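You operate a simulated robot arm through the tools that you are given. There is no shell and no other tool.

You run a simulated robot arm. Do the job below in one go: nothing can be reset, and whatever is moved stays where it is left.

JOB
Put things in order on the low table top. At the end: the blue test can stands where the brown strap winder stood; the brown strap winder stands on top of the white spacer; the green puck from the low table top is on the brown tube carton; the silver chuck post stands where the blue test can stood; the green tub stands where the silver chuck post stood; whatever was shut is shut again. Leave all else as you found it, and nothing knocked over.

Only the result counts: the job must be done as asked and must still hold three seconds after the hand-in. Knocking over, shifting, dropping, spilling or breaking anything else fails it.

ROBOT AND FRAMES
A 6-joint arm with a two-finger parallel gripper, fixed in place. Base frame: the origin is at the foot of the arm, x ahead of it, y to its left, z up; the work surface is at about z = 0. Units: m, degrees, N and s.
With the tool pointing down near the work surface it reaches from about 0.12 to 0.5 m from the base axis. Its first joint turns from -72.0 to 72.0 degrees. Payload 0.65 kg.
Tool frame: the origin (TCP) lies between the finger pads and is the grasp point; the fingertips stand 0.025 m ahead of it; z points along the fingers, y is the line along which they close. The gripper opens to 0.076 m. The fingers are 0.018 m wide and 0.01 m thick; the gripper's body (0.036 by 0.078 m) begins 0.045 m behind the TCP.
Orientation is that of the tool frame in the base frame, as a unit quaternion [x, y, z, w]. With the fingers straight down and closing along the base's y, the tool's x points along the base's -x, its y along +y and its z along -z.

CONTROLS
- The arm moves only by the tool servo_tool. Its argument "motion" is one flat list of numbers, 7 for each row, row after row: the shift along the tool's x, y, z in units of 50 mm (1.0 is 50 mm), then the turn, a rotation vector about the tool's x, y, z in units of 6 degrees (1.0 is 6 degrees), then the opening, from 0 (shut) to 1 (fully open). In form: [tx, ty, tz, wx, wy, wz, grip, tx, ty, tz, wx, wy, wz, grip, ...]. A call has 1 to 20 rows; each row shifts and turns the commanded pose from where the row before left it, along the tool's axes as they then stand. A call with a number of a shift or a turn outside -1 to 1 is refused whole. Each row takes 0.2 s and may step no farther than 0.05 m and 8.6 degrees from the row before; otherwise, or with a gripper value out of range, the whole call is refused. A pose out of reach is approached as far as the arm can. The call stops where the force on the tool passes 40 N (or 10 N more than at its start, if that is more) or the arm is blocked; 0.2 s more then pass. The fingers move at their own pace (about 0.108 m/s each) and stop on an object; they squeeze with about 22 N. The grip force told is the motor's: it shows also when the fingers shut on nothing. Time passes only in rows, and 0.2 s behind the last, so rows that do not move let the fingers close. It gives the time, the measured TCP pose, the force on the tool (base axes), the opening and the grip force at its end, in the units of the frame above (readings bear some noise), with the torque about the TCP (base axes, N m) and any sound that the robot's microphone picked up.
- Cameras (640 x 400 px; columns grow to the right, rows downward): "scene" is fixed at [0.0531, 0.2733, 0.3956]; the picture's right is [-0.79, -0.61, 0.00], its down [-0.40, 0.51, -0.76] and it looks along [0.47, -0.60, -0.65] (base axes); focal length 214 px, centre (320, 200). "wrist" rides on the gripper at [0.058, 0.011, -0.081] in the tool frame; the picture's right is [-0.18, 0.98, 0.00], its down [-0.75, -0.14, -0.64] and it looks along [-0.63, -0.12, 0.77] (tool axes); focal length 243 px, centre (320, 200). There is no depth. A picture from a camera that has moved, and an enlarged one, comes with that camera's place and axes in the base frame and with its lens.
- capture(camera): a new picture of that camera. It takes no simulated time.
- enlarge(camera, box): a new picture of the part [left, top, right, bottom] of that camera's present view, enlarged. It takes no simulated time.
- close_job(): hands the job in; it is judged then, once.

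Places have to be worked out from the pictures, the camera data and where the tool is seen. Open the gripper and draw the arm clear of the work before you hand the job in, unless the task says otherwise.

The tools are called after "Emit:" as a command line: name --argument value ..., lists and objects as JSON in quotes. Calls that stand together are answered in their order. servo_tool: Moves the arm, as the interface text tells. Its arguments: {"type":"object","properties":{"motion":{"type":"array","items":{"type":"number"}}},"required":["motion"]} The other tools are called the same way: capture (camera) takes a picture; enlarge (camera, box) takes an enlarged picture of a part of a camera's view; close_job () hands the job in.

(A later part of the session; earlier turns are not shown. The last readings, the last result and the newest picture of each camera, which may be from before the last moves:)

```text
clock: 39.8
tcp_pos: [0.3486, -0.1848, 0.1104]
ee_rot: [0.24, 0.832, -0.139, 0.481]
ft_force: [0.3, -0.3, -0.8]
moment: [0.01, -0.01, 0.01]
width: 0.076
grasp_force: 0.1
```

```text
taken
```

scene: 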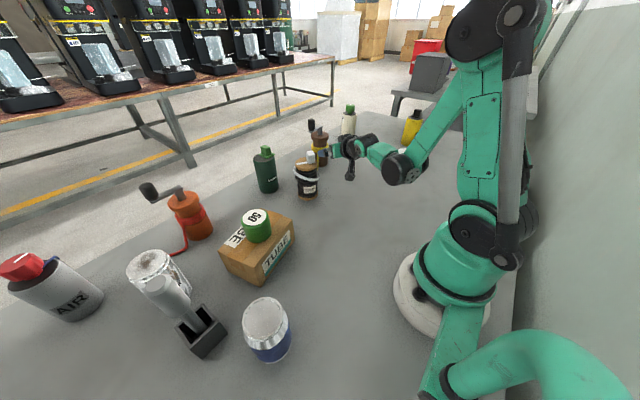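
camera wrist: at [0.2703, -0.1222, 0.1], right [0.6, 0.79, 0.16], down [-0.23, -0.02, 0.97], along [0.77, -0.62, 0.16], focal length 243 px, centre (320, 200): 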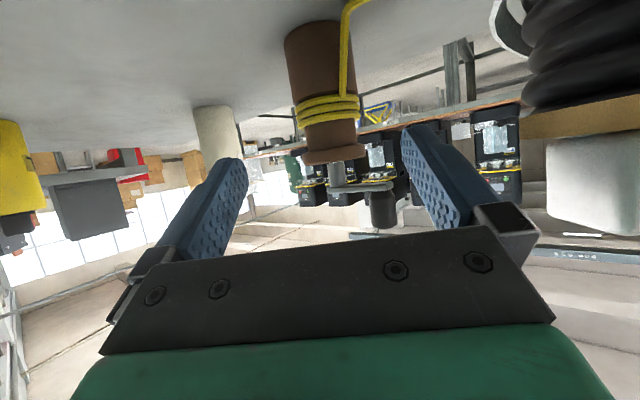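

The winder axis fits (0.455,-0.247) and the coils begin at about z 0.05, so I will grip below them. I ease the tilt to 52 degrees, lower to z of about 0.044 and look before advancing.

Emit:
servo_tool --motion '[0, 0, 0, 0, 1, 0, 1, 0, 0, 0, 0, 0.33, 0, 1, 0.4, 0.084, 0.3, 0, 0, 0, 1, 0.4, 0, 0.3, 0, 0, 0, 1, 0.246, 0, 0.218, 0, 0, 0, 1, 0, 0, 0, 0, 0, 0, 1]'

Emit:
capture --camera "wrist"

Emit:
enlarge --camera "scene" --box '[280, 110, 440, 210]'

```text
clock: 41.2
tcp_pos: [0.3616, -0.1854, 0.0594]
ee_rot: [0.248, 0.864, -0.121, 0.421]
ft_force: [0.7, -0.4, 0.0]
moment: [0.0, -0.01, 0.0]
width: 0.076
grasp_force: 0.1
out of reach, approached as far as the arm can: row 4, 5
```

```text
taken
camera wrist: at [0.2828, -0.1229, 0.0621], right [0.62, 0.77, 0.15], down [-0.11, -0.1, 0.99], along [0.78, -0.63, 0.03], focal length 243 px, centre (320, 200)
```

wrist: 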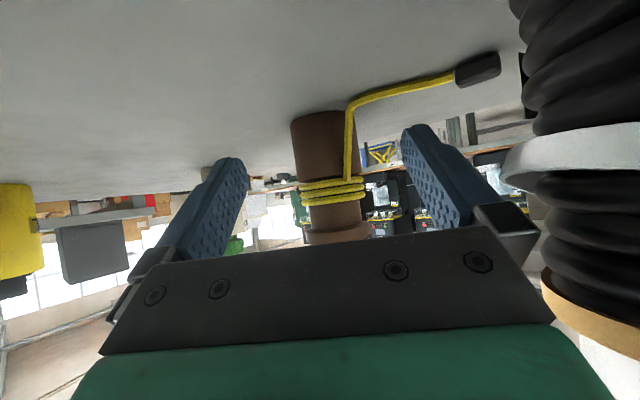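

```text
4.00 times, centred on (360, 160) of scene
camera zoom: at [0.0531, 0.2733, 0.3956], right [-0.79, -0.61, 0.0], down [-0.4, 0.51, -0.76], along [0.47, -0.6, -0.65], focal length 858 px, centre (160, 360)
```

zoom: 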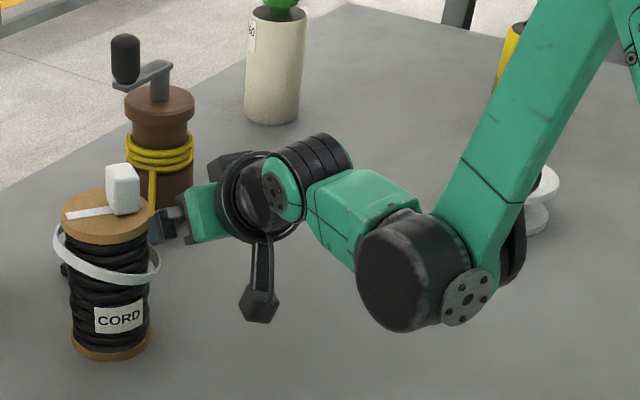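

The tilted pose this close in is at the arm's limit, but further out it should be free. I advance horizontally with the fingers straddling and see where it goes.

Emit:
servo_tool --motion '[-0.308, -0.013, 0.394, 0, 0, 0, 1, -0.308, -0.013, 0.394, 0, 0, 0, 1, -0.2, -0.013, 0.26, 0, 0, 0, 1, 0, 0, 0, 0, 0, 0, 1]'

Emit:
capture --camera "wrist"

Emit:
enlarge --camera "scene" --box '[280, 110, 440, 210]'

```text
clock: 42.2
tcp_pos: [0.4169, -0.2236, 0.0577]
ee_rot: [0.248, 0.864, -0.121, 0.421]
ft_force: [-0.5, -0.9, -0.7]
moment: [0.0, -0.02, -0.02]
width: 0.0758
grasp_force: 0.0
```

```text
taken
camera wrist: at [0.3382, -0.1604, 0.0621], right [0.62, 0.77, 0.15], down [-0.11, -0.1, 0.99], along [0.78, -0.63, 0.03], focal length 243 px, centre (320, 200)
```

wrist: 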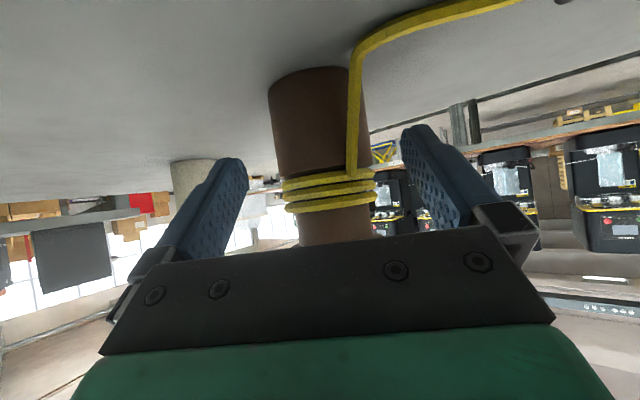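

```text
4.00 times, centred on (360, 160) of scene
camera zoom: at [0.0531, 0.2733, 0.3956], right [-0.79, -0.61, 0.0], down [-0.4, 0.51, -0.76], along [0.47, -0.6, -0.65], focal length 858 px, centre (160, 360)
```

zoom: 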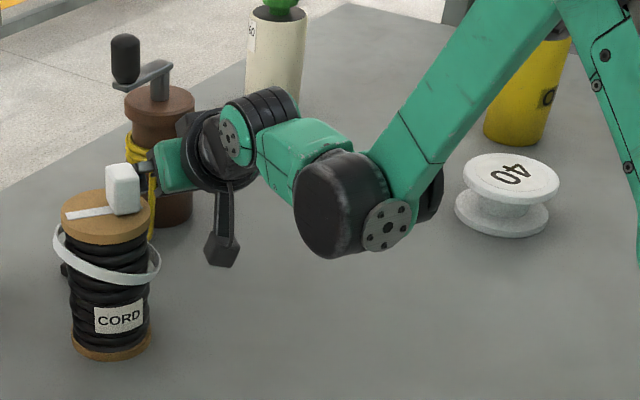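

Two centimetres of the path remain clear and the fingers straddle the winder. I advance diagonally to the grip point below the coils (forward 35 mm, down 14 mm).

Emit:
servo_tool --motion '[-0.07, 0.007, 0.238, 0, 0, 0, 1, -0.07, 0.007, 0.238, 0, 0, 0, 1, -0.07, 0.007, 0.238, 0, 0, 0, 1, 0, 0, 0, 0, 0, 0, 1]'

Emit:
capture --camera "wrist"

Emit:
enlarge --camera "scene" --box '[280, 110, 440, 210]'

```text
clock: 43.2
tcp_pos: [0.4475, -0.2401, 0.0451]
ee_rot: [0.248, 0.864, -0.121, 0.421]
ft_force: [-0.1, -0.1, -0.9]
moment: [0.0, -0.01, -0.01]
width: 0.0761
grasp_force: 0.0
```

```text
taken
camera wrist: at [0.3682, -0.1776, 0.048], right [0.62, 0.77, 0.15], down [-0.11, -0.1, 0.99], along [0.78, -0.63, 0.03], focal length 243 px, centre (320, 200)
```

wrist: 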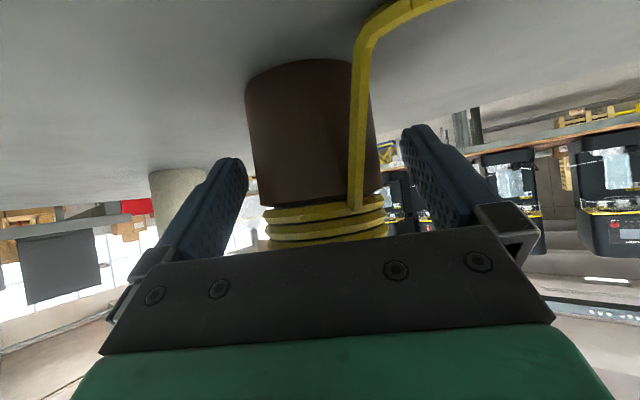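

```text
4.00 times, centred on (360, 160) of scene
camera zoom: at [0.0531, 0.2733, 0.3956], right [-0.79, -0.61, 0.0], down [-0.4, 0.51, -0.76], along [0.47, -0.6, -0.65], focal length 858 px, centre (160, 360)
```

zoom: 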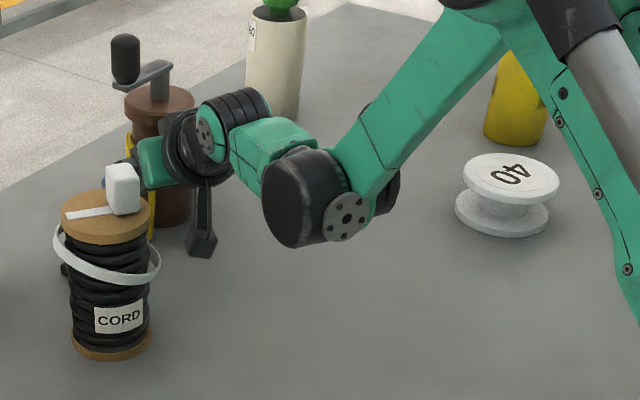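

The body is centred between the fingers, below the coils. I close the gripper and let it settle.

Emit:
servo_tool --motion '[0, 0, 0, 0, 0, 0, 0, 0, 0, 0, 0, 0, 0, 0, 0, 0, 0, 0, 0, 0, 0, 0, 0, 0, 0, 0, 0, 0]'

Emit:
capture --camera "wrist"

```text
clock: 44.2
tcp_pos: [0.4475, -0.2393, 0.0453]
ee_rot: [0.247, 0.864, -0.12, 0.421]
ft_force: [-0.5, -0.1, -0.6]
moment: [-0.04, 0.02, -0.02]
width: 0.057
grasp_force: 22.0
```

```text
taken
camera wrist: at [0.3681, -0.1775, 0.048], right [0.62, 0.77, 0.15], down [-0.11, -0.1, 0.99], along [0.78, -0.63, 0.03], focal length 243 px, centre (320, 200)
```

wrist: 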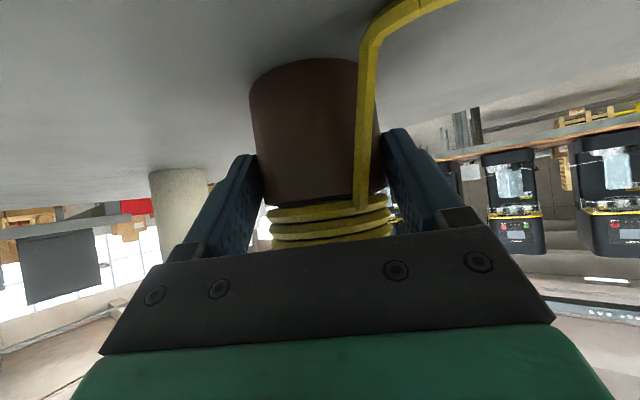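

The winder is gripped at 0.057. I lift it slowly by about 10 mm and check it.

Emit:
servo_tool --motion '[-0.04, 0, -0.031, 0, 0, 0, 0, -0.04, 0, -0.031, 0, 0, 0, 0, -0.04, 0, -0.031, 0, 0, 0, 0, -0.04, 0, -0.031, 0, 0, 0, 0, 0, 0, 0, 0, 0, 0, 0]'

Emit:
capture --camera "wrist"

Emit:
enlarge --camera "scene" --box '[280, 110, 440, 210]'

```text
clock: 45.4
tcp_pos: [0.4474, -0.24, 0.0545]
ee_rot: [0.248, 0.864, -0.121, 0.422]
ft_force: [-0.5, -1.1, -1.8]
moment: [0.0, 0.01, 0.01]
width: 0.0569
grasp_force: 21.8
```

```text
taken
camera wrist: at [0.3683, -0.1774, 0.0581], right [0.62, 0.77, 0.15], down [-0.11, -0.1, 0.99], along [0.78, -0.63, 0.03], focal length 243 px, centre (320, 200)
```

wrist: 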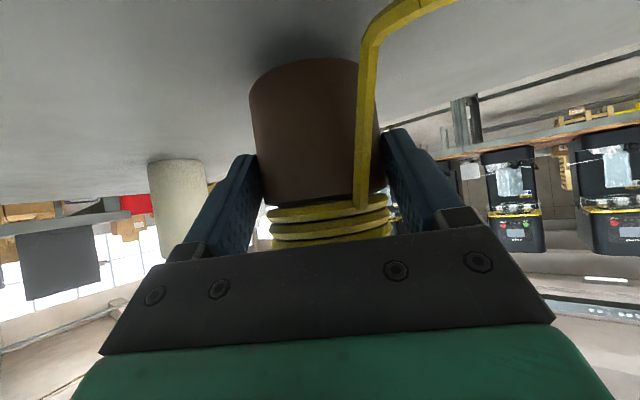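

```text
4.00 times, centred on (360, 160) of scene
camera zoom: at [0.0531, 0.2733, 0.3956], right [-0.79, -0.61, 0.0], down [-0.4, 0.51, -0.76], along [0.47, -0.6, -0.65], focal length 858 px, centre (160, 360)
```

zoom: 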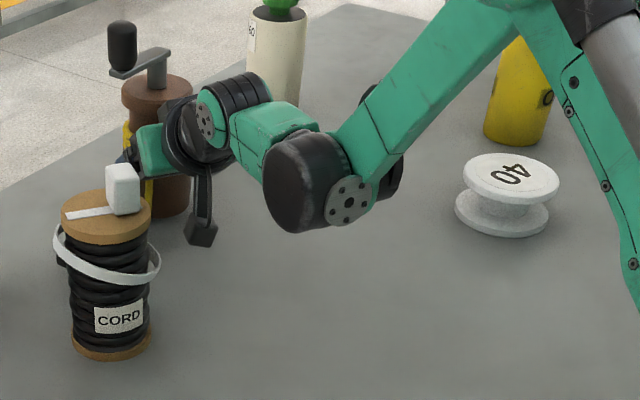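

The winder rises with the gripper and its tail is rigid with it. I lift smoothly to z of about 0.17.

Emit:
servo_tool --motion '[-0.079, 0, -0.062, 0, 0, 0, 0, -0.158, 0, -0.123, 0, 0, 0, 0, -0.276, 0, -0.216, 0, 0, 0, 0, -0.355, 0, -0.277, 0, 0, 0, 0, -0.355, 0, -0.277, 0, 0, 0, 0, -0.276, 0, -0.216, 0, 0, 0, 0, -0.197, 0, -0.154, 0, 0, 0, 0, -0.118, 0, -0.092, 0, 0, 0, 0]'

Emit:
capture --camera "scene"

Emit:
capture --camera "wrist"

```text
clock: 47.2
tcp_pos: [0.4461, -0.2402, 0.1701]
ee_rot: [0.247, 0.864, -0.12, 0.421]
ft_force: [-0.2, -0.7, -1.7]
moment: [0.06, 0.05, -0.03]
width: 0.0574
grasp_force: 22.0
```

```text
taken
```

scene: 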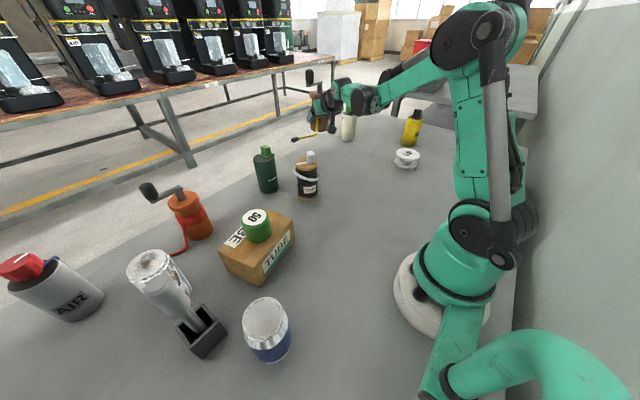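

```text
taken
camera wrist: at [0.3677, -0.1777, 0.1735], right [0.62, 0.77, 0.15], down [-0.11, -0.1, 0.99], along [0.78, -0.63, 0.03], focal length 243 px, centre (320, 200)
```

wrist: 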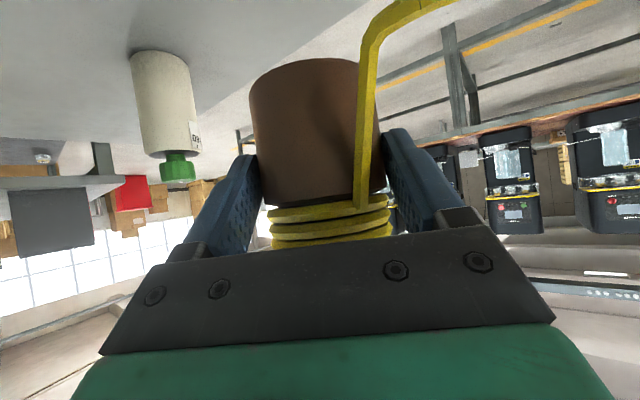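

The winder hangs upright and clear. I swing it around the base towards the spacer's bearing (about -63 degrees).

Emit:
servo_tool --motion '[0.01, -0.354, -0.012, 0.263, 0, 0.205, 0, 0.019, -0.709, -0.024, 0.525, 0, 0.411, 0, 0.024, -0.886, -0.03, 0.657, 0, 0.513, 0, 0.024, -0.886, -0.03, 0.657, 0, 0.513, 0, 0.024, -0.886, -0.03, 0.657, 0, 0.513, 0, 0.019, -0.709, -0.024, 0.525, 0, 0.411, 0, 0.014, -0.532, -0.018, 0.394, 0, 0.308, 0, 0.01, -0.354, -0.012, 0.263, 0, 0.205, 0, 0, 0, 0, 0, 0, 0, 0]'

Emit:
capture --camera "scene"

Emit:
capture --camera "wrist"

```text
clock: 49.2
tcp_pos: [0.2536, -0.4186, 0.1695]
ee_rot: [0.463, 0.77, -0.226, 0.376]
ft_force: [1.2, 0.3, -2.1]
moment: [0.06, 0.02, 0.0]
width: 0.0571
grasp_force: 22.1
```

```text
taken
```

scene: 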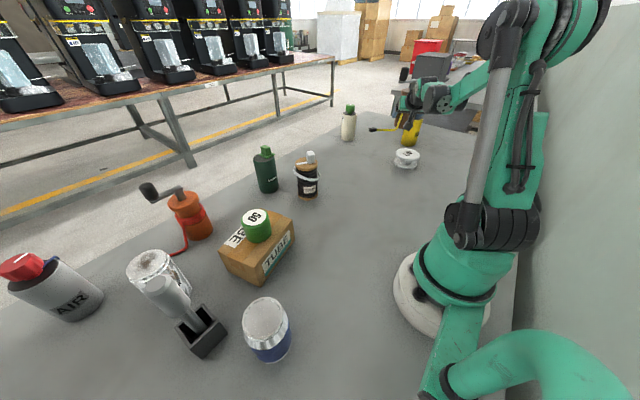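

```text
taken
camera wrist: at [0.2162, -0.325, 0.173], right [0.92, 0.36, 0.15], down [-0.15, -0.03, 0.99], along [0.36, -0.93, 0.03], focal length 243 px, centre (320, 200)
```

wrist: 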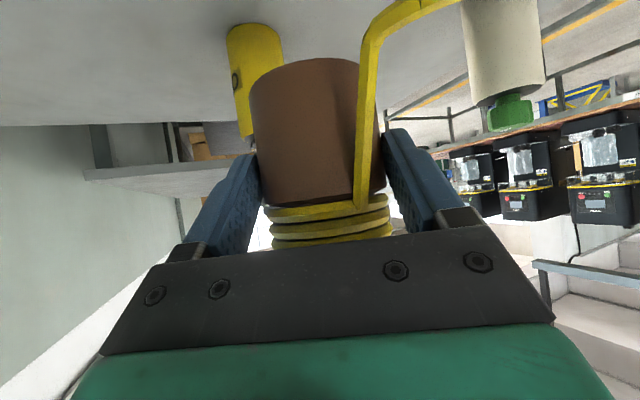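

Now I draw in horizontally and shift right so that the wrist camera can see the spacer before placing.

Emit:
servo_tool --motion '[0.15, -0.09, -0.2, 0, 0, 0, 0, 0.308, -0.185, -0.394, 0, 0, 0, 0, 0.308, -0.185, -0.394, 0, 0, 0, 0, 0.308, -0.185, -0.394, 0, 0, 0, 0, 0.158, -0.09, -0.194, 0, 0, 0, 0, 0, 0, 0, 0, 0, 0, 0]'

Emit:
capture --camera "wrist"

Emit:
capture --camera "scene"

```text
clock: 50.6
tcp_pos: [0.1748, -0.3462, 0.1708]
ee_rot: [0.463, 0.771, -0.225, 0.376]
ft_force: [-0.5, 0.0, -2.2]
moment: [0.01, 0.01, -0.03]
width: 0.0571
grasp_force: 21.7
```

```text
taken
camera wrist: at [0.1367, -0.2535, 0.1733], right [0.92, 0.36, 0.15], down [-0.15, -0.03, 0.99], along [0.36, -0.93, 0.03], focal length 243 px, centre (320, 200)
```

wrist: 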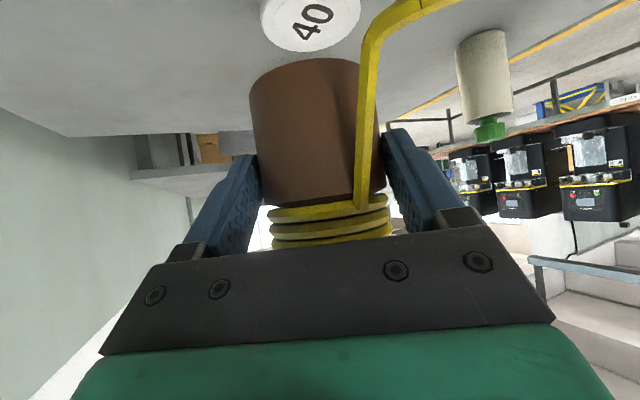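

```text
taken
```

scene: 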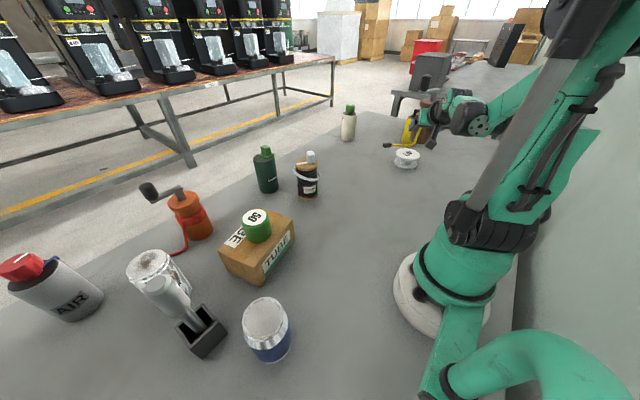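

The spacer's top is only partly visible; I draw in another 45 mm to see it whole.

Emit:
servo_tool --motion '[0.14, 0, -0.18, 0, 0, 0, 0, 0.277, 0, -0.355, 0, 0, 0, 0, 0.14, 0, -0.18, 0, 0, 0, 0, 0, 0, 0, 0, 0, 0, 0]'

Emit:
capture --camera "wrist"

Emit:
enlarge --camera "wrist" --box '[240, 0, 400, 100]'

```text
clock: 51.6
tcp_pos: [0.1521, -0.3056, 0.1712]
ee_rot: [0.463, 0.77, -0.227, 0.376]
ft_force: [0.0, 1.1, -2.0]
moment: [0.05, 0.0, 0.03]
width: 0.0574
grasp_force: 22.3
```

```text
taken
camera wrist: at [0.1155, -0.2137, 0.1733], right [0.92, 0.36, 0.15], down [-0.15, -0.03, 0.99], along [0.36, -0.93, 0.03], focal length 243 px, centre (320, 200)
```

wrist: 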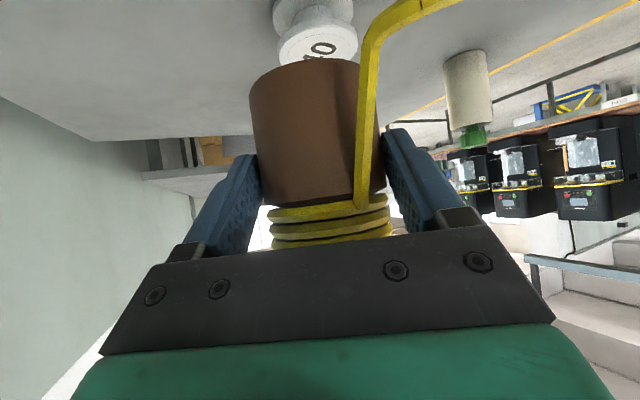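

```text
4.00 times, centred on (320, 50) of wrist
camera zoom: at [0.1155, -0.2137, 0.1733], right [0.92, 0.36, 0.15], down [-0.15, -0.03, 0.99], along [0.36, -0.93, 0.03], focal length 970 px, centre (320, 800)
```

zoom: 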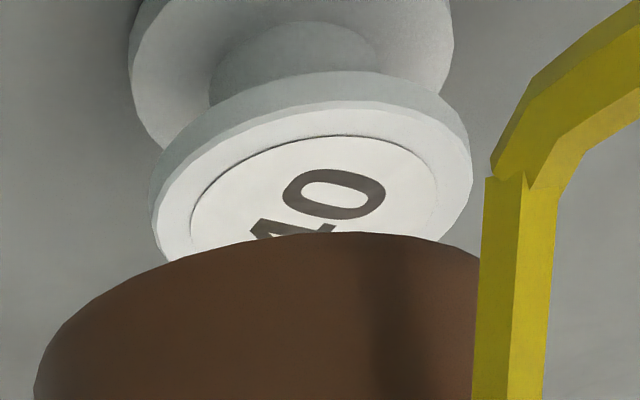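

The spacer top's centre comes out near (0.2195,-0.4305), height about 0.036. I advance 131 mm outward so that the winder's axis is over it.

Emit:
servo_tool --motion '[-0.062, 0.001, 0.079, 0, 0, 0, 0, -0.185, 0.004, 0.236, 0, 0, 0, 0, -0.308, 0.006, 0.394, 0, 0, 0, 0, -0.37, 0.008, 0.473, 0, 0, 0, 0, -0.308, 0.006, 0.394, 0, 0, 0, 0, -0.216, 0.005, 0.276, 0, 0, 0, 0, -0.105, 0.002, 0.134, 0, 0, 0, 0, -0.062, 0.001, 0.079, 0, 0, 0, 0, 0, 0, 0, 0, 0, 0, 0]'

Emit:
enlarge --camera "scene" --box '[360, 80, 456, 180]'

Emit:
capture --camera "wrist"

```text
clock: 53.6
tcp_pos: [0.2162, -0.4218, 0.1693]
ee_rot: [0.463, 0.77, -0.226, 0.376]
ft_force: [0.3, 1.0, -2.1]
moment: [0.03, 0.05, 0.02]
width: 0.057
grasp_force: 22.4
```

```text
4.00 times, centred on (408, 130) of scene
camera zoom: at [0.0531, 0.2733, 0.3956], right [-0.79, -0.61, 0.0], down [-0.4, 0.51, -0.76], along [0.47, -0.6, -0.65], focal length 858 px, centre (-32, 480)
```

zoom: 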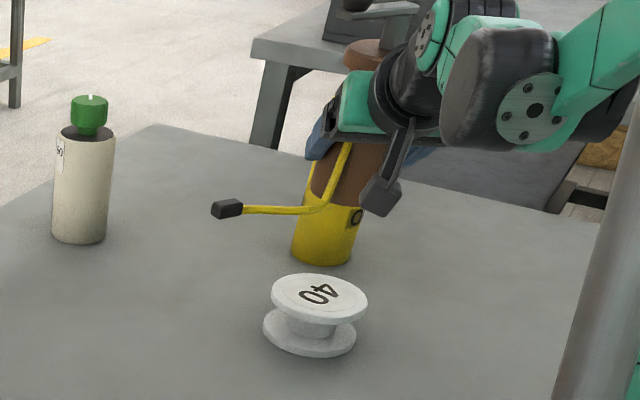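

```text
taken
camera wrist: at [0.1782, -0.3284, 0.1734], right [0.92, 0.36, 0.15], down [-0.15, -0.03, 0.99], along [0.36, -0.93, 0.03], focal length 243 px, centre (320, 200)
```

wrist: 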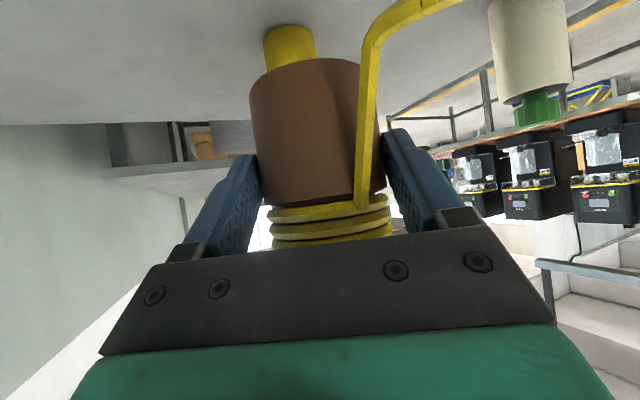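

In the scene view the winder's axis lines up with the spacer. I lower it to about 1 cm above.

Emit:
servo_tool --motion '[0.054, 0, 0.094, 0, 0, 0, 0, 0.197, 0, 0.154, 0, 0, 0, 0, 0.276, 0, 0.216, 0, 0, 0, 0, 0.276, 0, 0.216, 0, 0, 0, 0, 0.197, 0, 0.154, 0, 0, 0, 0, 0.126, 0, 0.099, 0, 0, 0, 0, 0.079, 0, 0.062, 0, 0, 0, 0, 0, 0, 0, 0, 0, 0, 0]'

Emit:
enlarge --camera "scene" --box '[368, 100, 448, 180]'

Emit:
capture --camera "wrist"

```text
clock: 55.4
tcp_pos: [0.2167, -0.4231, 0.0919]
ee_rot: [0.463, 0.77, -0.226, 0.376]
ft_force: [1.6, -0.6, -0.1]
moment: [0.03, 0.01, 0.04]
width: 0.0569
grasp_force: 21.7
```

```text
5.00 times, centred on (408, 140) of scene
camera zoom: at [0.0531, 0.2733, 0.3956], right [-0.79, -0.61, 0.0], down [-0.4, 0.51, -0.76], along [0.47, -0.6, -0.65], focal length 1072 px, centre (-120, 500)
```

zoom: 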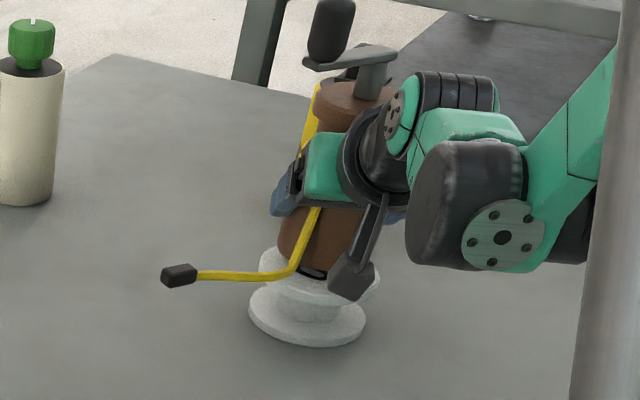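

```text
taken
camera wrist: at [0.1797, -0.3304, 0.0953], right [0.92, 0.36, 0.15], down [-0.15, -0.03, 0.99], along [0.36, -0.93, 0.03], focal length 243 px, centre (320, 200)
```

wrist: 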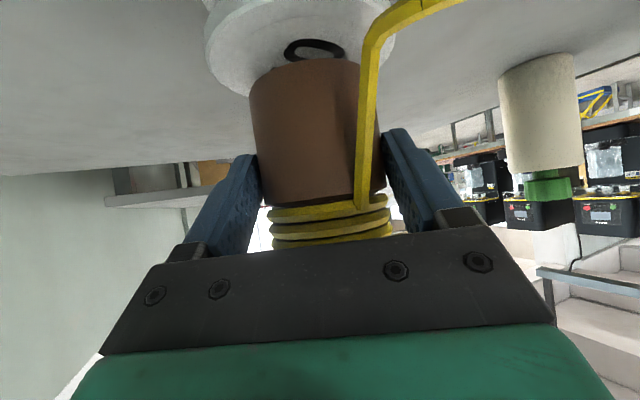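

I check the alignment between the winder's base and the spacer more closely.

Emit:
enlarge --camera "wrist" --box '[200, 0, 424, 140]'

Emit:
enlarge --camera "scene" --box '[384, 130, 432, 175]'

```text
2.86 times, centred on (312, 70) of wrist
camera zoom: at [0.1797, -0.3304, 0.0953], right [0.92, 0.36, 0.15], down [-0.15, -0.03, 0.99], along [0.36, -0.93, 0.03], focal length 693 px, centre (343, 571)
```

zoom: 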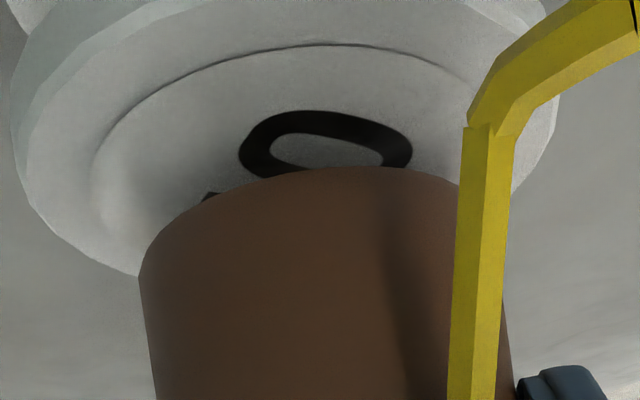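

```text
8.89 times, centred on (408, 152) of scene
camera zoom: at [0.0531, 0.2733, 0.3956], right [-0.79, -0.61, 0.0], down [-0.4, 0.51, -0.76], along [0.47, -0.6, -0.65], focal length 1906 px, centre (-462, 622)
```

zoom: 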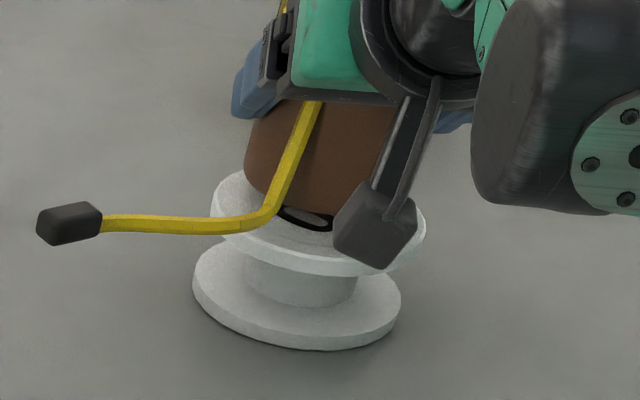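

They line up within about 3 mm. I lower in fine steps until contact.

Emit:
servo_tool --motion '[0.032, 0, 0.025, 0, 0, 0, 0, 0.032, 0, 0.025, 0, 0, 0, 0, 0.032, 0, 0.025, 0, 0, 0, 0, 0.016, 0, 0.012, 0, 0, 0, 0, 0.016, 0, 0.012, 0, 0, 0, 0]'

```text
clock: 56.6
tcp_pos: [0.2163, -0.4237, 0.0849]
ee_rot: [0.462, 0.77, -0.226, 0.377]
ft_force: [-2.3, 2.6, 13.3]
moment: [0.13, 0.14, 0.0]
width: 0.0572
grasp_force: 21.8
```

Contact at z of about 0.085, with 13 N upward, fits a spacer height of about 0.04. I check the view before releasing.

Emit:
enlarge --camera "wrist" --box '[200, 0, 424, 140]'

Emit:
enlarge --camera "scene" --box '[368, 90, 448, 180]'

```text
2.86 times, centred on (312, 70) of wrist
camera zoom: at [0.1795, -0.3301, 0.0876], right [0.92, 0.36, 0.15], down [-0.15, -0.03, 0.99], along [0.36, -0.93, 0.03], focal length 693 px, centre (343, 571)
```

zoom: 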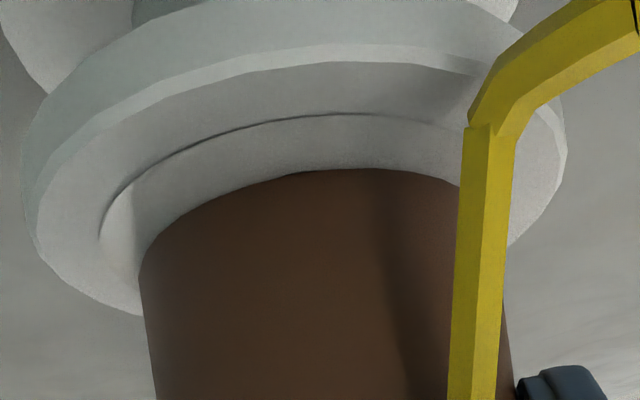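

```text
4.44 times, centred on (408, 135) of scene
camera zoom: at [0.0531, 0.2733, 0.3956], right [-0.79, -0.61, 0.0], down [-0.4, 0.51, -0.76], along [0.47, -0.6, -0.65], focal length 953 px, centre (-71, 489)
```

zoom: 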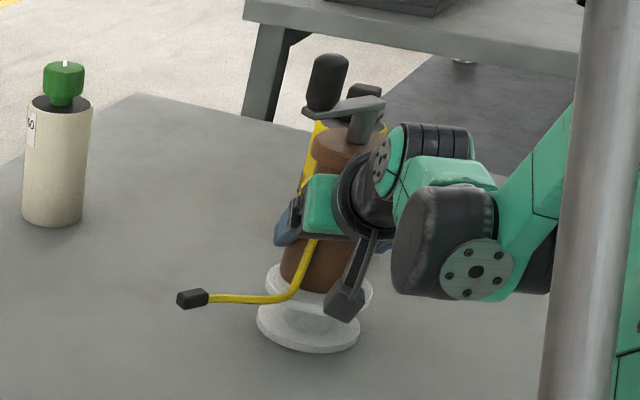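

The winder's base sits flat on the spacer. I release gently and back out along the approach.

Emit:
servo_tool --motion '[-0.008, 0, -0.006, 0, 0, 0, 0, 0, 0, 0, 0, 0, 0, 0.85, 0, 0, 0, 0, 0, 0, 1, 0, 0, 0, 0, 0, 0, 1, 0, 0, 0, 0, 0, 0, 1]'

Emit:
capture --camera "wrist"

```text
clock: 57.8
tcp_pos: [0.2159, -0.4231, 0.0845]
ee_rot: [0.463, 0.77, -0.225, 0.376]
ft_force: [0.9, 0.0, -0.6]
moment: [0.0, 0.03, -0.01]
width: 0.076
grasp_force: 0.1
```

```text
taken
camera wrist: at [0.1793, -0.3301, 0.0878], right [0.92, 0.36, 0.15], down [-0.15, -0.03, 0.99], along [0.36, -0.93, 0.03], focal length 243 px, centre (320, 200)
```

wrist: 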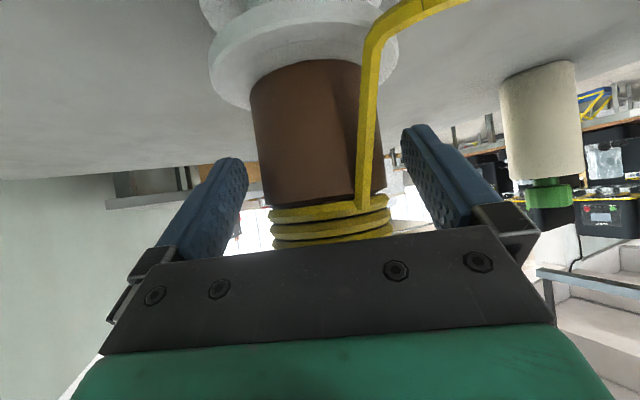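

It stands on its own. I back out inward 80 mm and rise.

Emit:
servo_tool --motion '[0.123, 0, -0.158, 0, 0, 0, 1, 0.246, 0, -0.315, 0, 0, 0, 1, 0.308, 0, -0.394, 0, 0, 0, 1, 0.308, 0, -0.394, 0, 0, 0, 1, -0.591, 0, -0.462, 0, 0, 0, 1, -0.591, 0, -0.462, 0, 0, 0, 1, -0.591, 0, -0.462, 0, 0, 0, 1, -0.591, 0, -0.462, 0, 0, 0, 1]'

Emit:
capture --camera "wrist"

Emit:
capture --camera "scene"

Emit:
enlarge --camera "scene" --box '[360, 90, 456, 180]'

```text
clock: 59.6
tcp_pos: [0.1777, -0.3522, 0.2341]
ee_rot: [0.462, 0.771, -0.225, 0.376]
ft_force: [-0.9, -0.4, 1.1]
moment: [0.01, 0.01, 0.01]
width: 0.0761
grasp_force: 0.1
```

```text
taken
camera wrist: at [0.1409, -0.2594, 0.2381], right [0.92, 0.36, 0.15], down [-0.15, -0.03, 0.99], along [0.36, -0.93, 0.03], focal length 243 px, centre (320, 200)
```

wrist: 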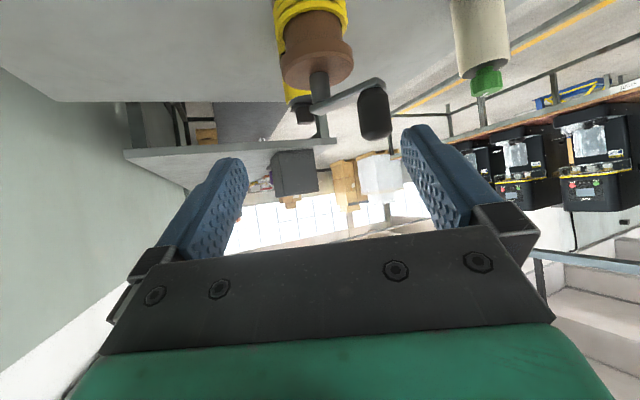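

```text
taken
```

scene: 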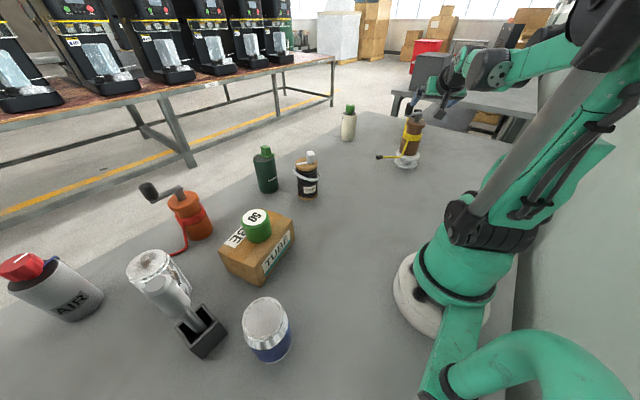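

```text
4.44 times, centred on (408, 135) of scene
camera zoom: at [0.0531, 0.2733, 0.3956], right [-0.79, -0.61, 0.0], down [-0.4, 0.51, -0.76], along [0.47, -0.6, -0.65], focal length 953 px, centre (-71, 489)
```

zoom: 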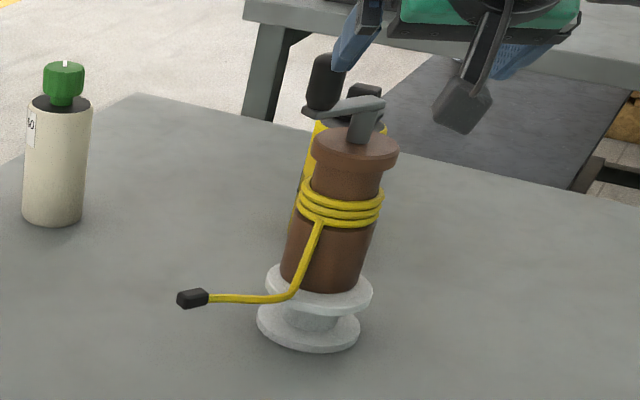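

The winder stands upright on the spacer with its tail free. I bring the tool back to vertical and test the reach over the now empty winder spot (0.455,-0.2465).

Emit:
servo_tool --motion '[0, 0, 0, 0, 1, 0, 1, 0, 0, 0, 0, 1, 0, 1, 0, 0, 0, 0, 1, 0, 1, 0, 0, 0, 0, 1, 0, 1, 0, 0, 0, 0, 1, 0, 1, 0, 0, 0, 0, 1, 0, 1, 0, 0, 0, 0, 1, 0, 1, 0, 0, 0, 0, 1, 0, 1, 0, 0, 0, 0, 0.667, 0, 1, 0, 0, 0, 0, 0, -1, 1, 0, 0, 0, 0, 0, -1, 1, 0, 0, 0, 0, 0, -1, 1, 0, 0, 0, 0, 0, -1, 1, 0, 0, 0, 0, 0, -1, 1, 0, 0, 0, 0, 0, -0.6, 1]'

Emit:
servo_tool --motion '[-0.552, 0.643, 0, 0, 0, 0, 1, -0.552, 0.643, 0, 0, 0, 0, 1, -0.552, 0.643, 0, 0, 0, 0, 1, -0.552, 0.643, 0, 0, 0, 0, 1, -0.552, 0.643, 0, 0, 0, 0, 1, -0.552, 0.643, 0, 0, 0, 0, 1, -0.552, 0.643, 0, 0, 0, 0, 1, 0, 0, 0, 0, 0, 0, 1]'

```text
clock: 62.8
tcp_pos: [0.1783, -0.3527, 0.2341]
ee_rot: [0.243, 0.97, 0.0, 0.001]
ft_force: [-0.3, 0.2, 0.4]
moment: [0.0, -0.03, 0.0]
width: 0.0762
grasp_force: 0.1
```

```text
clock: 64.6
tcp_pos: [0.3838, -0.2392, 0.2141]
ee_rot: [0.246, 0.969, 0.0, 0.001]
ft_force: [0.4, -1.2, -0.1]
moment: [0.01, 0.04, 0.0]
width: 0.0761
grasp_force: 0.1
out of reach, approached as far as the arm can: row 5, 6, 7
```

Vertical reach shrinks with height; I test lower, where the reach should be greater (the area around the spot is empty).

Emit:
servo_tool --motion '[0, 0, 0.76, 0, 0, 0, 1, 0, 0, 0.76, 0, 0, 0, 1, 0, 0, 0.76, 0, 0, 0, 1, -0.44, 0.183, 0, 0, 0, 0, 1, -0.44, 0.183, 0, 0, 0, 0, 1, -0.44, 0.183, 0, 0, 0, 0, 1, 0, 0, 0, 0, 0, 0, 1]'

```text
clock: 66.2
tcp_pos: [0.4305, -0.2429, 0.0994]
ee_rot: [0.245, 0.97, -0.001, -0.001]
ft_force: [0.0, -0.8, 0.7]
moment: [0.0, 0.01, -0.04]
width: 0.0761
grasp_force: 0.0
out of reach, approached as far as the arm can: row 6
```

Vertical reach ends near 0.494, so I will use a 30-degree outward tilt for the can. I test that tilt at the target spot with the empty gripper.

Emit:
servo_tool --motion '[0, 0, 0, 0, -1, 0, 1, 0, 0, 0, 0, -1, 0, 1, 0, 0, 0, 0, -1, 0, 1, 0, 0, 0, 0, -1, 0, 1, 0, 0, 0, 0, -1, 0, 1, -0.005, 0.085, 0.458, 0, 0, 0, 1, -0.005, 0.085, 0.458, 0, 0, 0, 1, 0, 0, 0, 0, 0, 0, 1]'

Emit:
capture --camera "scene"

```text
clock: 68.0
tcp_pos: [0.4563, -0.2469, 0.0596]
ee_rot: [0.237, 0.936, -0.063, 0.252]
ft_force: [-0.5, -0.1, -0.2]
moment: [-0.01, -0.02, 0.01]
width: 0.0759
grasp_force: 0.0
```

```text
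taken
```

scene: 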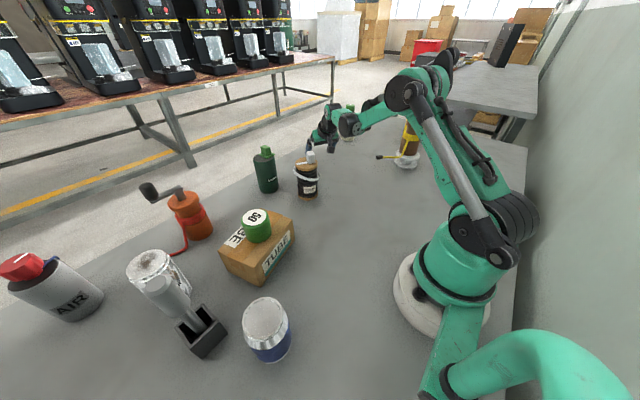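

The tilted pose reaches the spot at (0.456,-0.247,0.06). Now I retreat up and inward and swing round to the blue can at bearing 52 degrees.

Emit:
servo_tool --motion '[0.294, 0, -0.824, 0, 0, 0, 1, 0.294, 0, -0.824, 0, 0, 0, 1, 0.294, 0, -0.824, 0, 0, 0, 1, 0.294, 0, -0.824, 0, 0, 0, 1, 0.294, 0, -0.824, 0, 0, 0, 1, 0.294, 0, -0.824, 0, 0, 0, 1, 0.028, 0.642, -0.016, -0.483, 0, -0.837, 1, 0.028, 0.642, -0.016, -0.483, 0, -0.837, 1, 0.028, 0.642, -0.016, -0.483, 0, -0.837, 1, 0.028, 0.642, -0.016, -0.483, 0, -0.837, 1, 0.028, 0.642, -0.016, -0.483, 0, -0.837, 1, 0.028, 0.642, -0.016, -0.483, 0, -0.837, 1, 0.028, 0.642, -0.016, -0.483, 0, -0.837, 1, 0.028, 0.642, -0.016, -0.483, 0, -0.837, 1, 0.028, 0.642, -0.016, -0.483, 0, -0.837, 1, 0.028, 0.642, -0.016, -0.483, 0, -0.837, 1, 0.028, 0.642, -0.016, -0.483, 0, -0.837, 1, 0.028, 0.642, -0.016, -0.483, 0, -0.837, 1, 0.028, 0.642, -0.016, -0.483, 0, -0.837, 1, 0.028, 0.642, -0.016, -0.483, 0, -0.837, 1]'

Emit:
capture --camera "wrist"

Emit:
capture --camera "scene"

```text
clock: 72.2
tcp_pos: [0.1913, 0.2529, 0.2325]
ee_rot: [-0.431, 0.865, 0.116, 0.231]
ft_force: [0.4, 0.9, 0.0]
moment: [0.01, -0.02, 0.01]
width: 0.0763
grasp_force: 0.2
```

```text
taken
camera wrist: at [0.1271, 0.1862, 0.2709], right [-0.69, 0.72, 0.09], down [0.31, 0.18, 0.93], along [0.66, 0.67, -0.35], focal length 243 px, centre (320, 200)
```

wrist: 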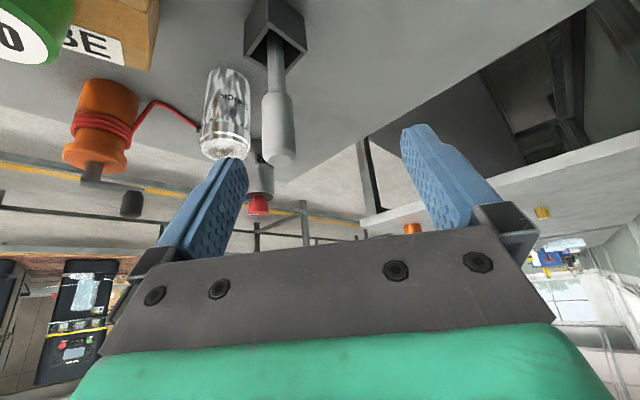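

```text
taken
```

scene: 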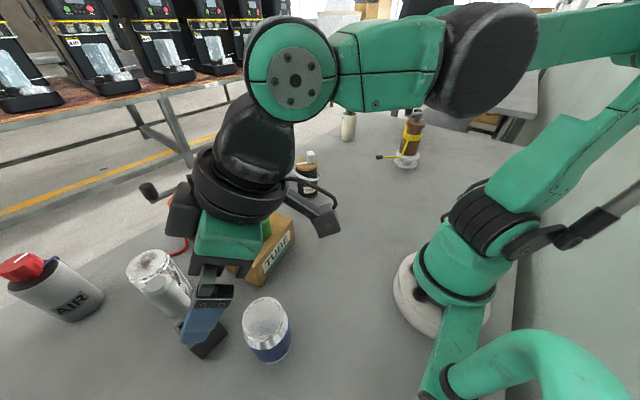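

The can is out of view under the camera, so I draw inward 120 mm to see it.

Emit:
servo_tool --motion '[0.693, 0, -0.4, 0, 0, 0, 1, 0.693, 0, -0.4, 0, 0, 0, 1, 0.693, 0, -0.4, 0, 0, 0, 1, 0, 0, 0, 0, 0, 0, 1]'

Emit:
capture --camera "wrist"

Emit:
enlarge --camera "scene" --box '[220, 280, 316, 370]'

```text
clock: 73.2
tcp_pos: [0.1342, 0.1735, 0.2325]
ee_rot: [-0.429, 0.865, 0.115, 0.232]
ft_force: [-1.0, -0.1, 0.6]
moment: [-0.02, 0.0, 0.01]
width: 0.0759
grasp_force: 0.1
out of reach, approached as far as the arm can: row 3
```

```text
taken
camera wrist: at [0.0694, 0.1078, 0.2725], right [-0.69, 0.72, 0.09], down [0.31, 0.18, 0.93], along [0.66, 0.67, -0.35], focal length 243 px, centre (320, 200)
```

wrist: 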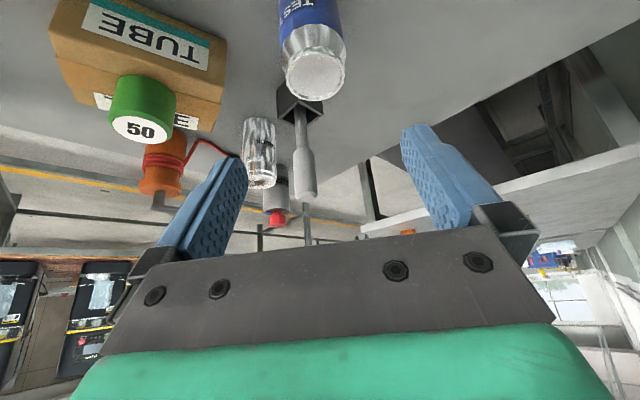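

```text
4.44 times, centred on (268, 325) of scene
camera zoom: at [0.0531, 0.2733, 0.3956], right [-0.79, -0.61, 0.0], down [-0.4, 0.51, -0.76], along [0.47, -0.6, -0.65], focal length 953 px, centre (551, -356)
```

zoom: 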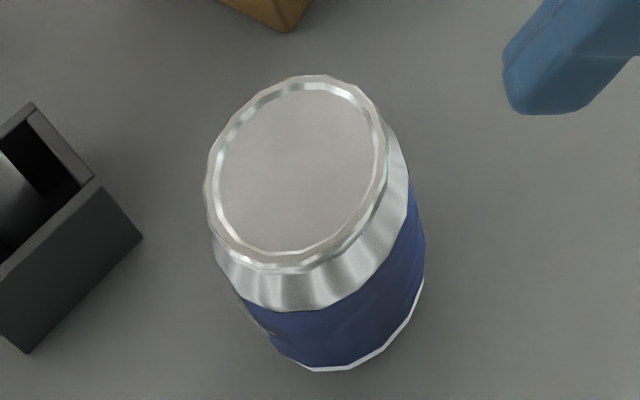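

The can's top lies near (0.179,0.230) with height about 0.09. I go vertical above it to measure it precisely.

Emit:
servo_tool --motion '[0, 0, 0, 0, 1, 0, 1, 0, 0, 0, 0, 1, 0, 1, 0, 0, 0, 0, 1, 0, 1, 0, 0, 0, 0, 1, 0, 1, 0, 0, 0, 0, 1, 0, 1, -0.73, 0, 0, 0, 0, 0, 1, -0.73, 0, 0, 0, 0, 0, 1, 0, 0, 0.4, 0, 0, 0, 1, 0, 0, 0, 0, 0, 0, 1]'

Emit:
capture --camera "wrist"

Emit:
enlarge --camera "wrist" --box '[220, 0, 420, 125]'

```text
clock: 75.2
tcp_pos: [0.1766, 0.2317, 0.2138]
ee_rot: [-0.444, 0.896, 0.0, 0.0]
ft_force: [0.4, -0.4, -0.4]
moment: [-0.01, -0.02, -0.01]
width: 0.0762
grasp_force: 0.0
```

```text
taken
camera wrist: at [0.1325, 0.1914, 0.2934], right [-0.67, 0.74, 0.0], down [0.57, 0.51, 0.64], along [0.48, 0.43, -0.77], focal length 243 px, centre (320, 200)
```

wrist: 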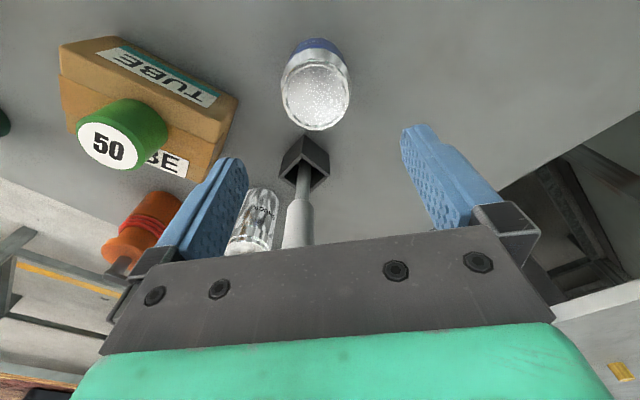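

```text
3.20 times, centred on (320, 62) of wrist
camera zoom: at [0.1325, 0.1914, 0.2934], right [-0.67, 0.74, 0.0], down [0.57, 0.51, 0.64], along [0.48, 0.43, -0.77], focal length 776 px, centre (320, 640)
```

zoom: 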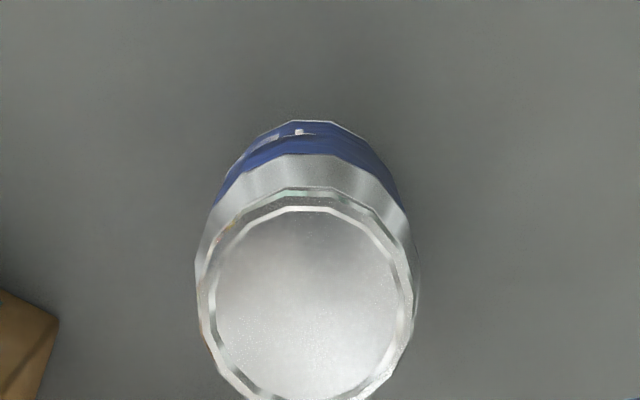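

Measured: can centre near (0.179,0.2296), height about 0.087, diameter about 0.06. I tilt 30 degrees outward in place and lower halfway.

Emit:
servo_tool --motion '[0, 0, 0, 0, -1, 0, 1, 0, 0, 0, 0, -1, 0, 1, 0, 0, 0, 0, -1, 0, 1, 0, 0, 0, 0, -1, 0, 1, 0, 0, 0, 0, -1, 0, 1, 0.09, -0.064, -0.052, 0, 0, 0, 1, 0.4, 0, 0.693, 0, 0, 0, 1, 0.4, 0, 0.693, 0, 0, 0, 1, 0, 0, 0, 0, 0, 0, 1]'

Emit:
capture --camera "wrist"

Emit:
capture --camera "scene"

```text
clock: 77.2
tcp_pos: [0.1769, 0.2282, 0.1343]
ee_rot: [-0.43, 0.865, 0.116, 0.232]
ft_force: [-0.3, 0.1, 0.0]
moment: [-0.01, -0.04, 0.03]
width: 0.0762
grasp_force: 0.1
```

```text
taken
camera wrist: at [0.1128, 0.161, 0.1746], right [-0.69, 0.72, 0.09], down [0.31, 0.18, 0.93], along [0.66, 0.67, -0.35], focal length 243 px, centre (320, 200)
```

wrist: 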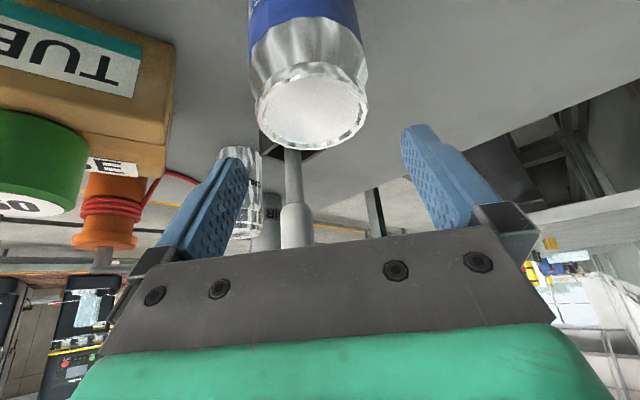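

```text
taken
```

scene: 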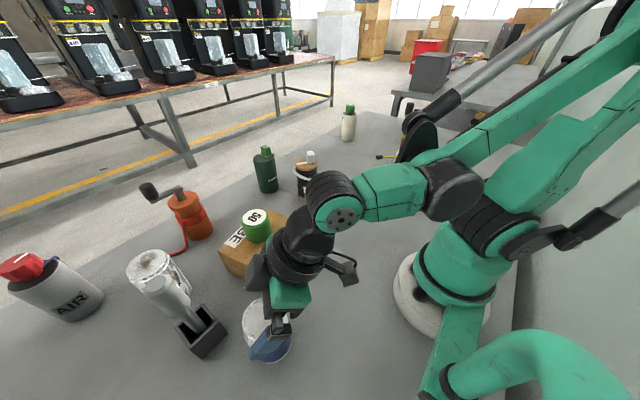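

The can is well centred between the fingers (about 1.6 mm to the right). I lower to z of about 0.05.

Emit:
servo_tool --motion '[0.281, -0.03, 0.487, 0, 0, 0, 1, 0.281, 0, 0.487, 0, 0, 0, 1, 0.281, 0, 0.487, 0, 0, 0, 1, 0, 0, 0, 0, 0, 0, 1]'

Emit:
capture --camera "wrist"

Emit:
enlarge --camera "scene" --box '[200, 230, 360, 370]'

```text
clock: 78.0
tcp_pos: [0.178, 0.2261, 0.0604]
ee_rot: [-0.428, 0.864, 0.118, 0.237]
ft_force: [-13.2, -19.0, 79.8]
moment: [-0.73, 0.89, 0.1]
width: 0.0761
grasp_force: 0.1
out of reach, approached as far as the arm can: row 3
stopped in row 4: the force on the tool passed its limit at 142 N (the readings are from after the stop); the commanded pose is now the measured one
```

```text
taken
camera wrist: at [0.1143, 0.1603, 0.0991], right [-0.69, 0.72, 0.1], down [0.31, 0.17, 0.94], along [0.66, 0.67, -0.34], focal length 243 px, centre (320, 200)
```

wrist: 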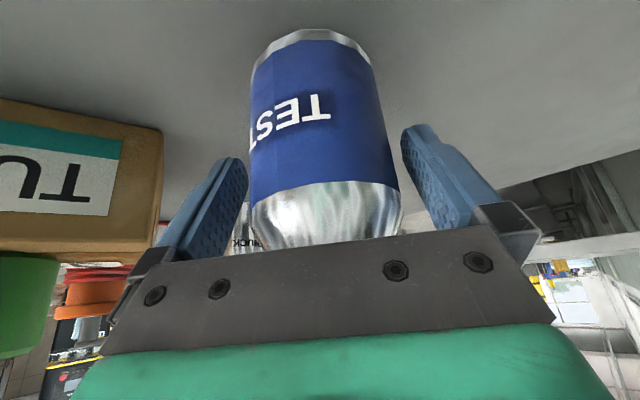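

```text
2.86 times, centred on (280, 300) of scene
camera zoom: at [0.053, 0.2731, 0.3957], right [-0.79, -0.61, 0.0], down [-0.4, 0.51, -0.76], along [0.47, -0.6, -0.65], focal length 613 px, centre (434, -86)
```

zoom: 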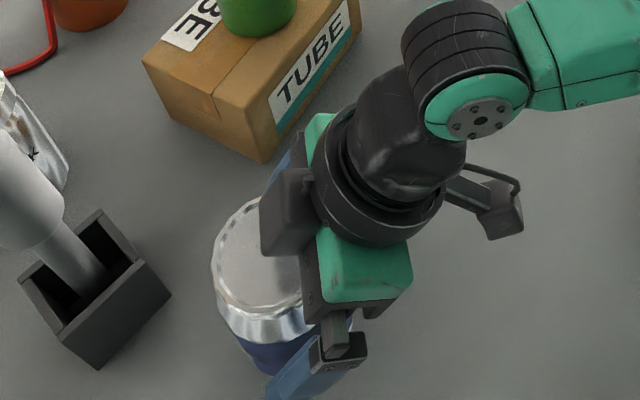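

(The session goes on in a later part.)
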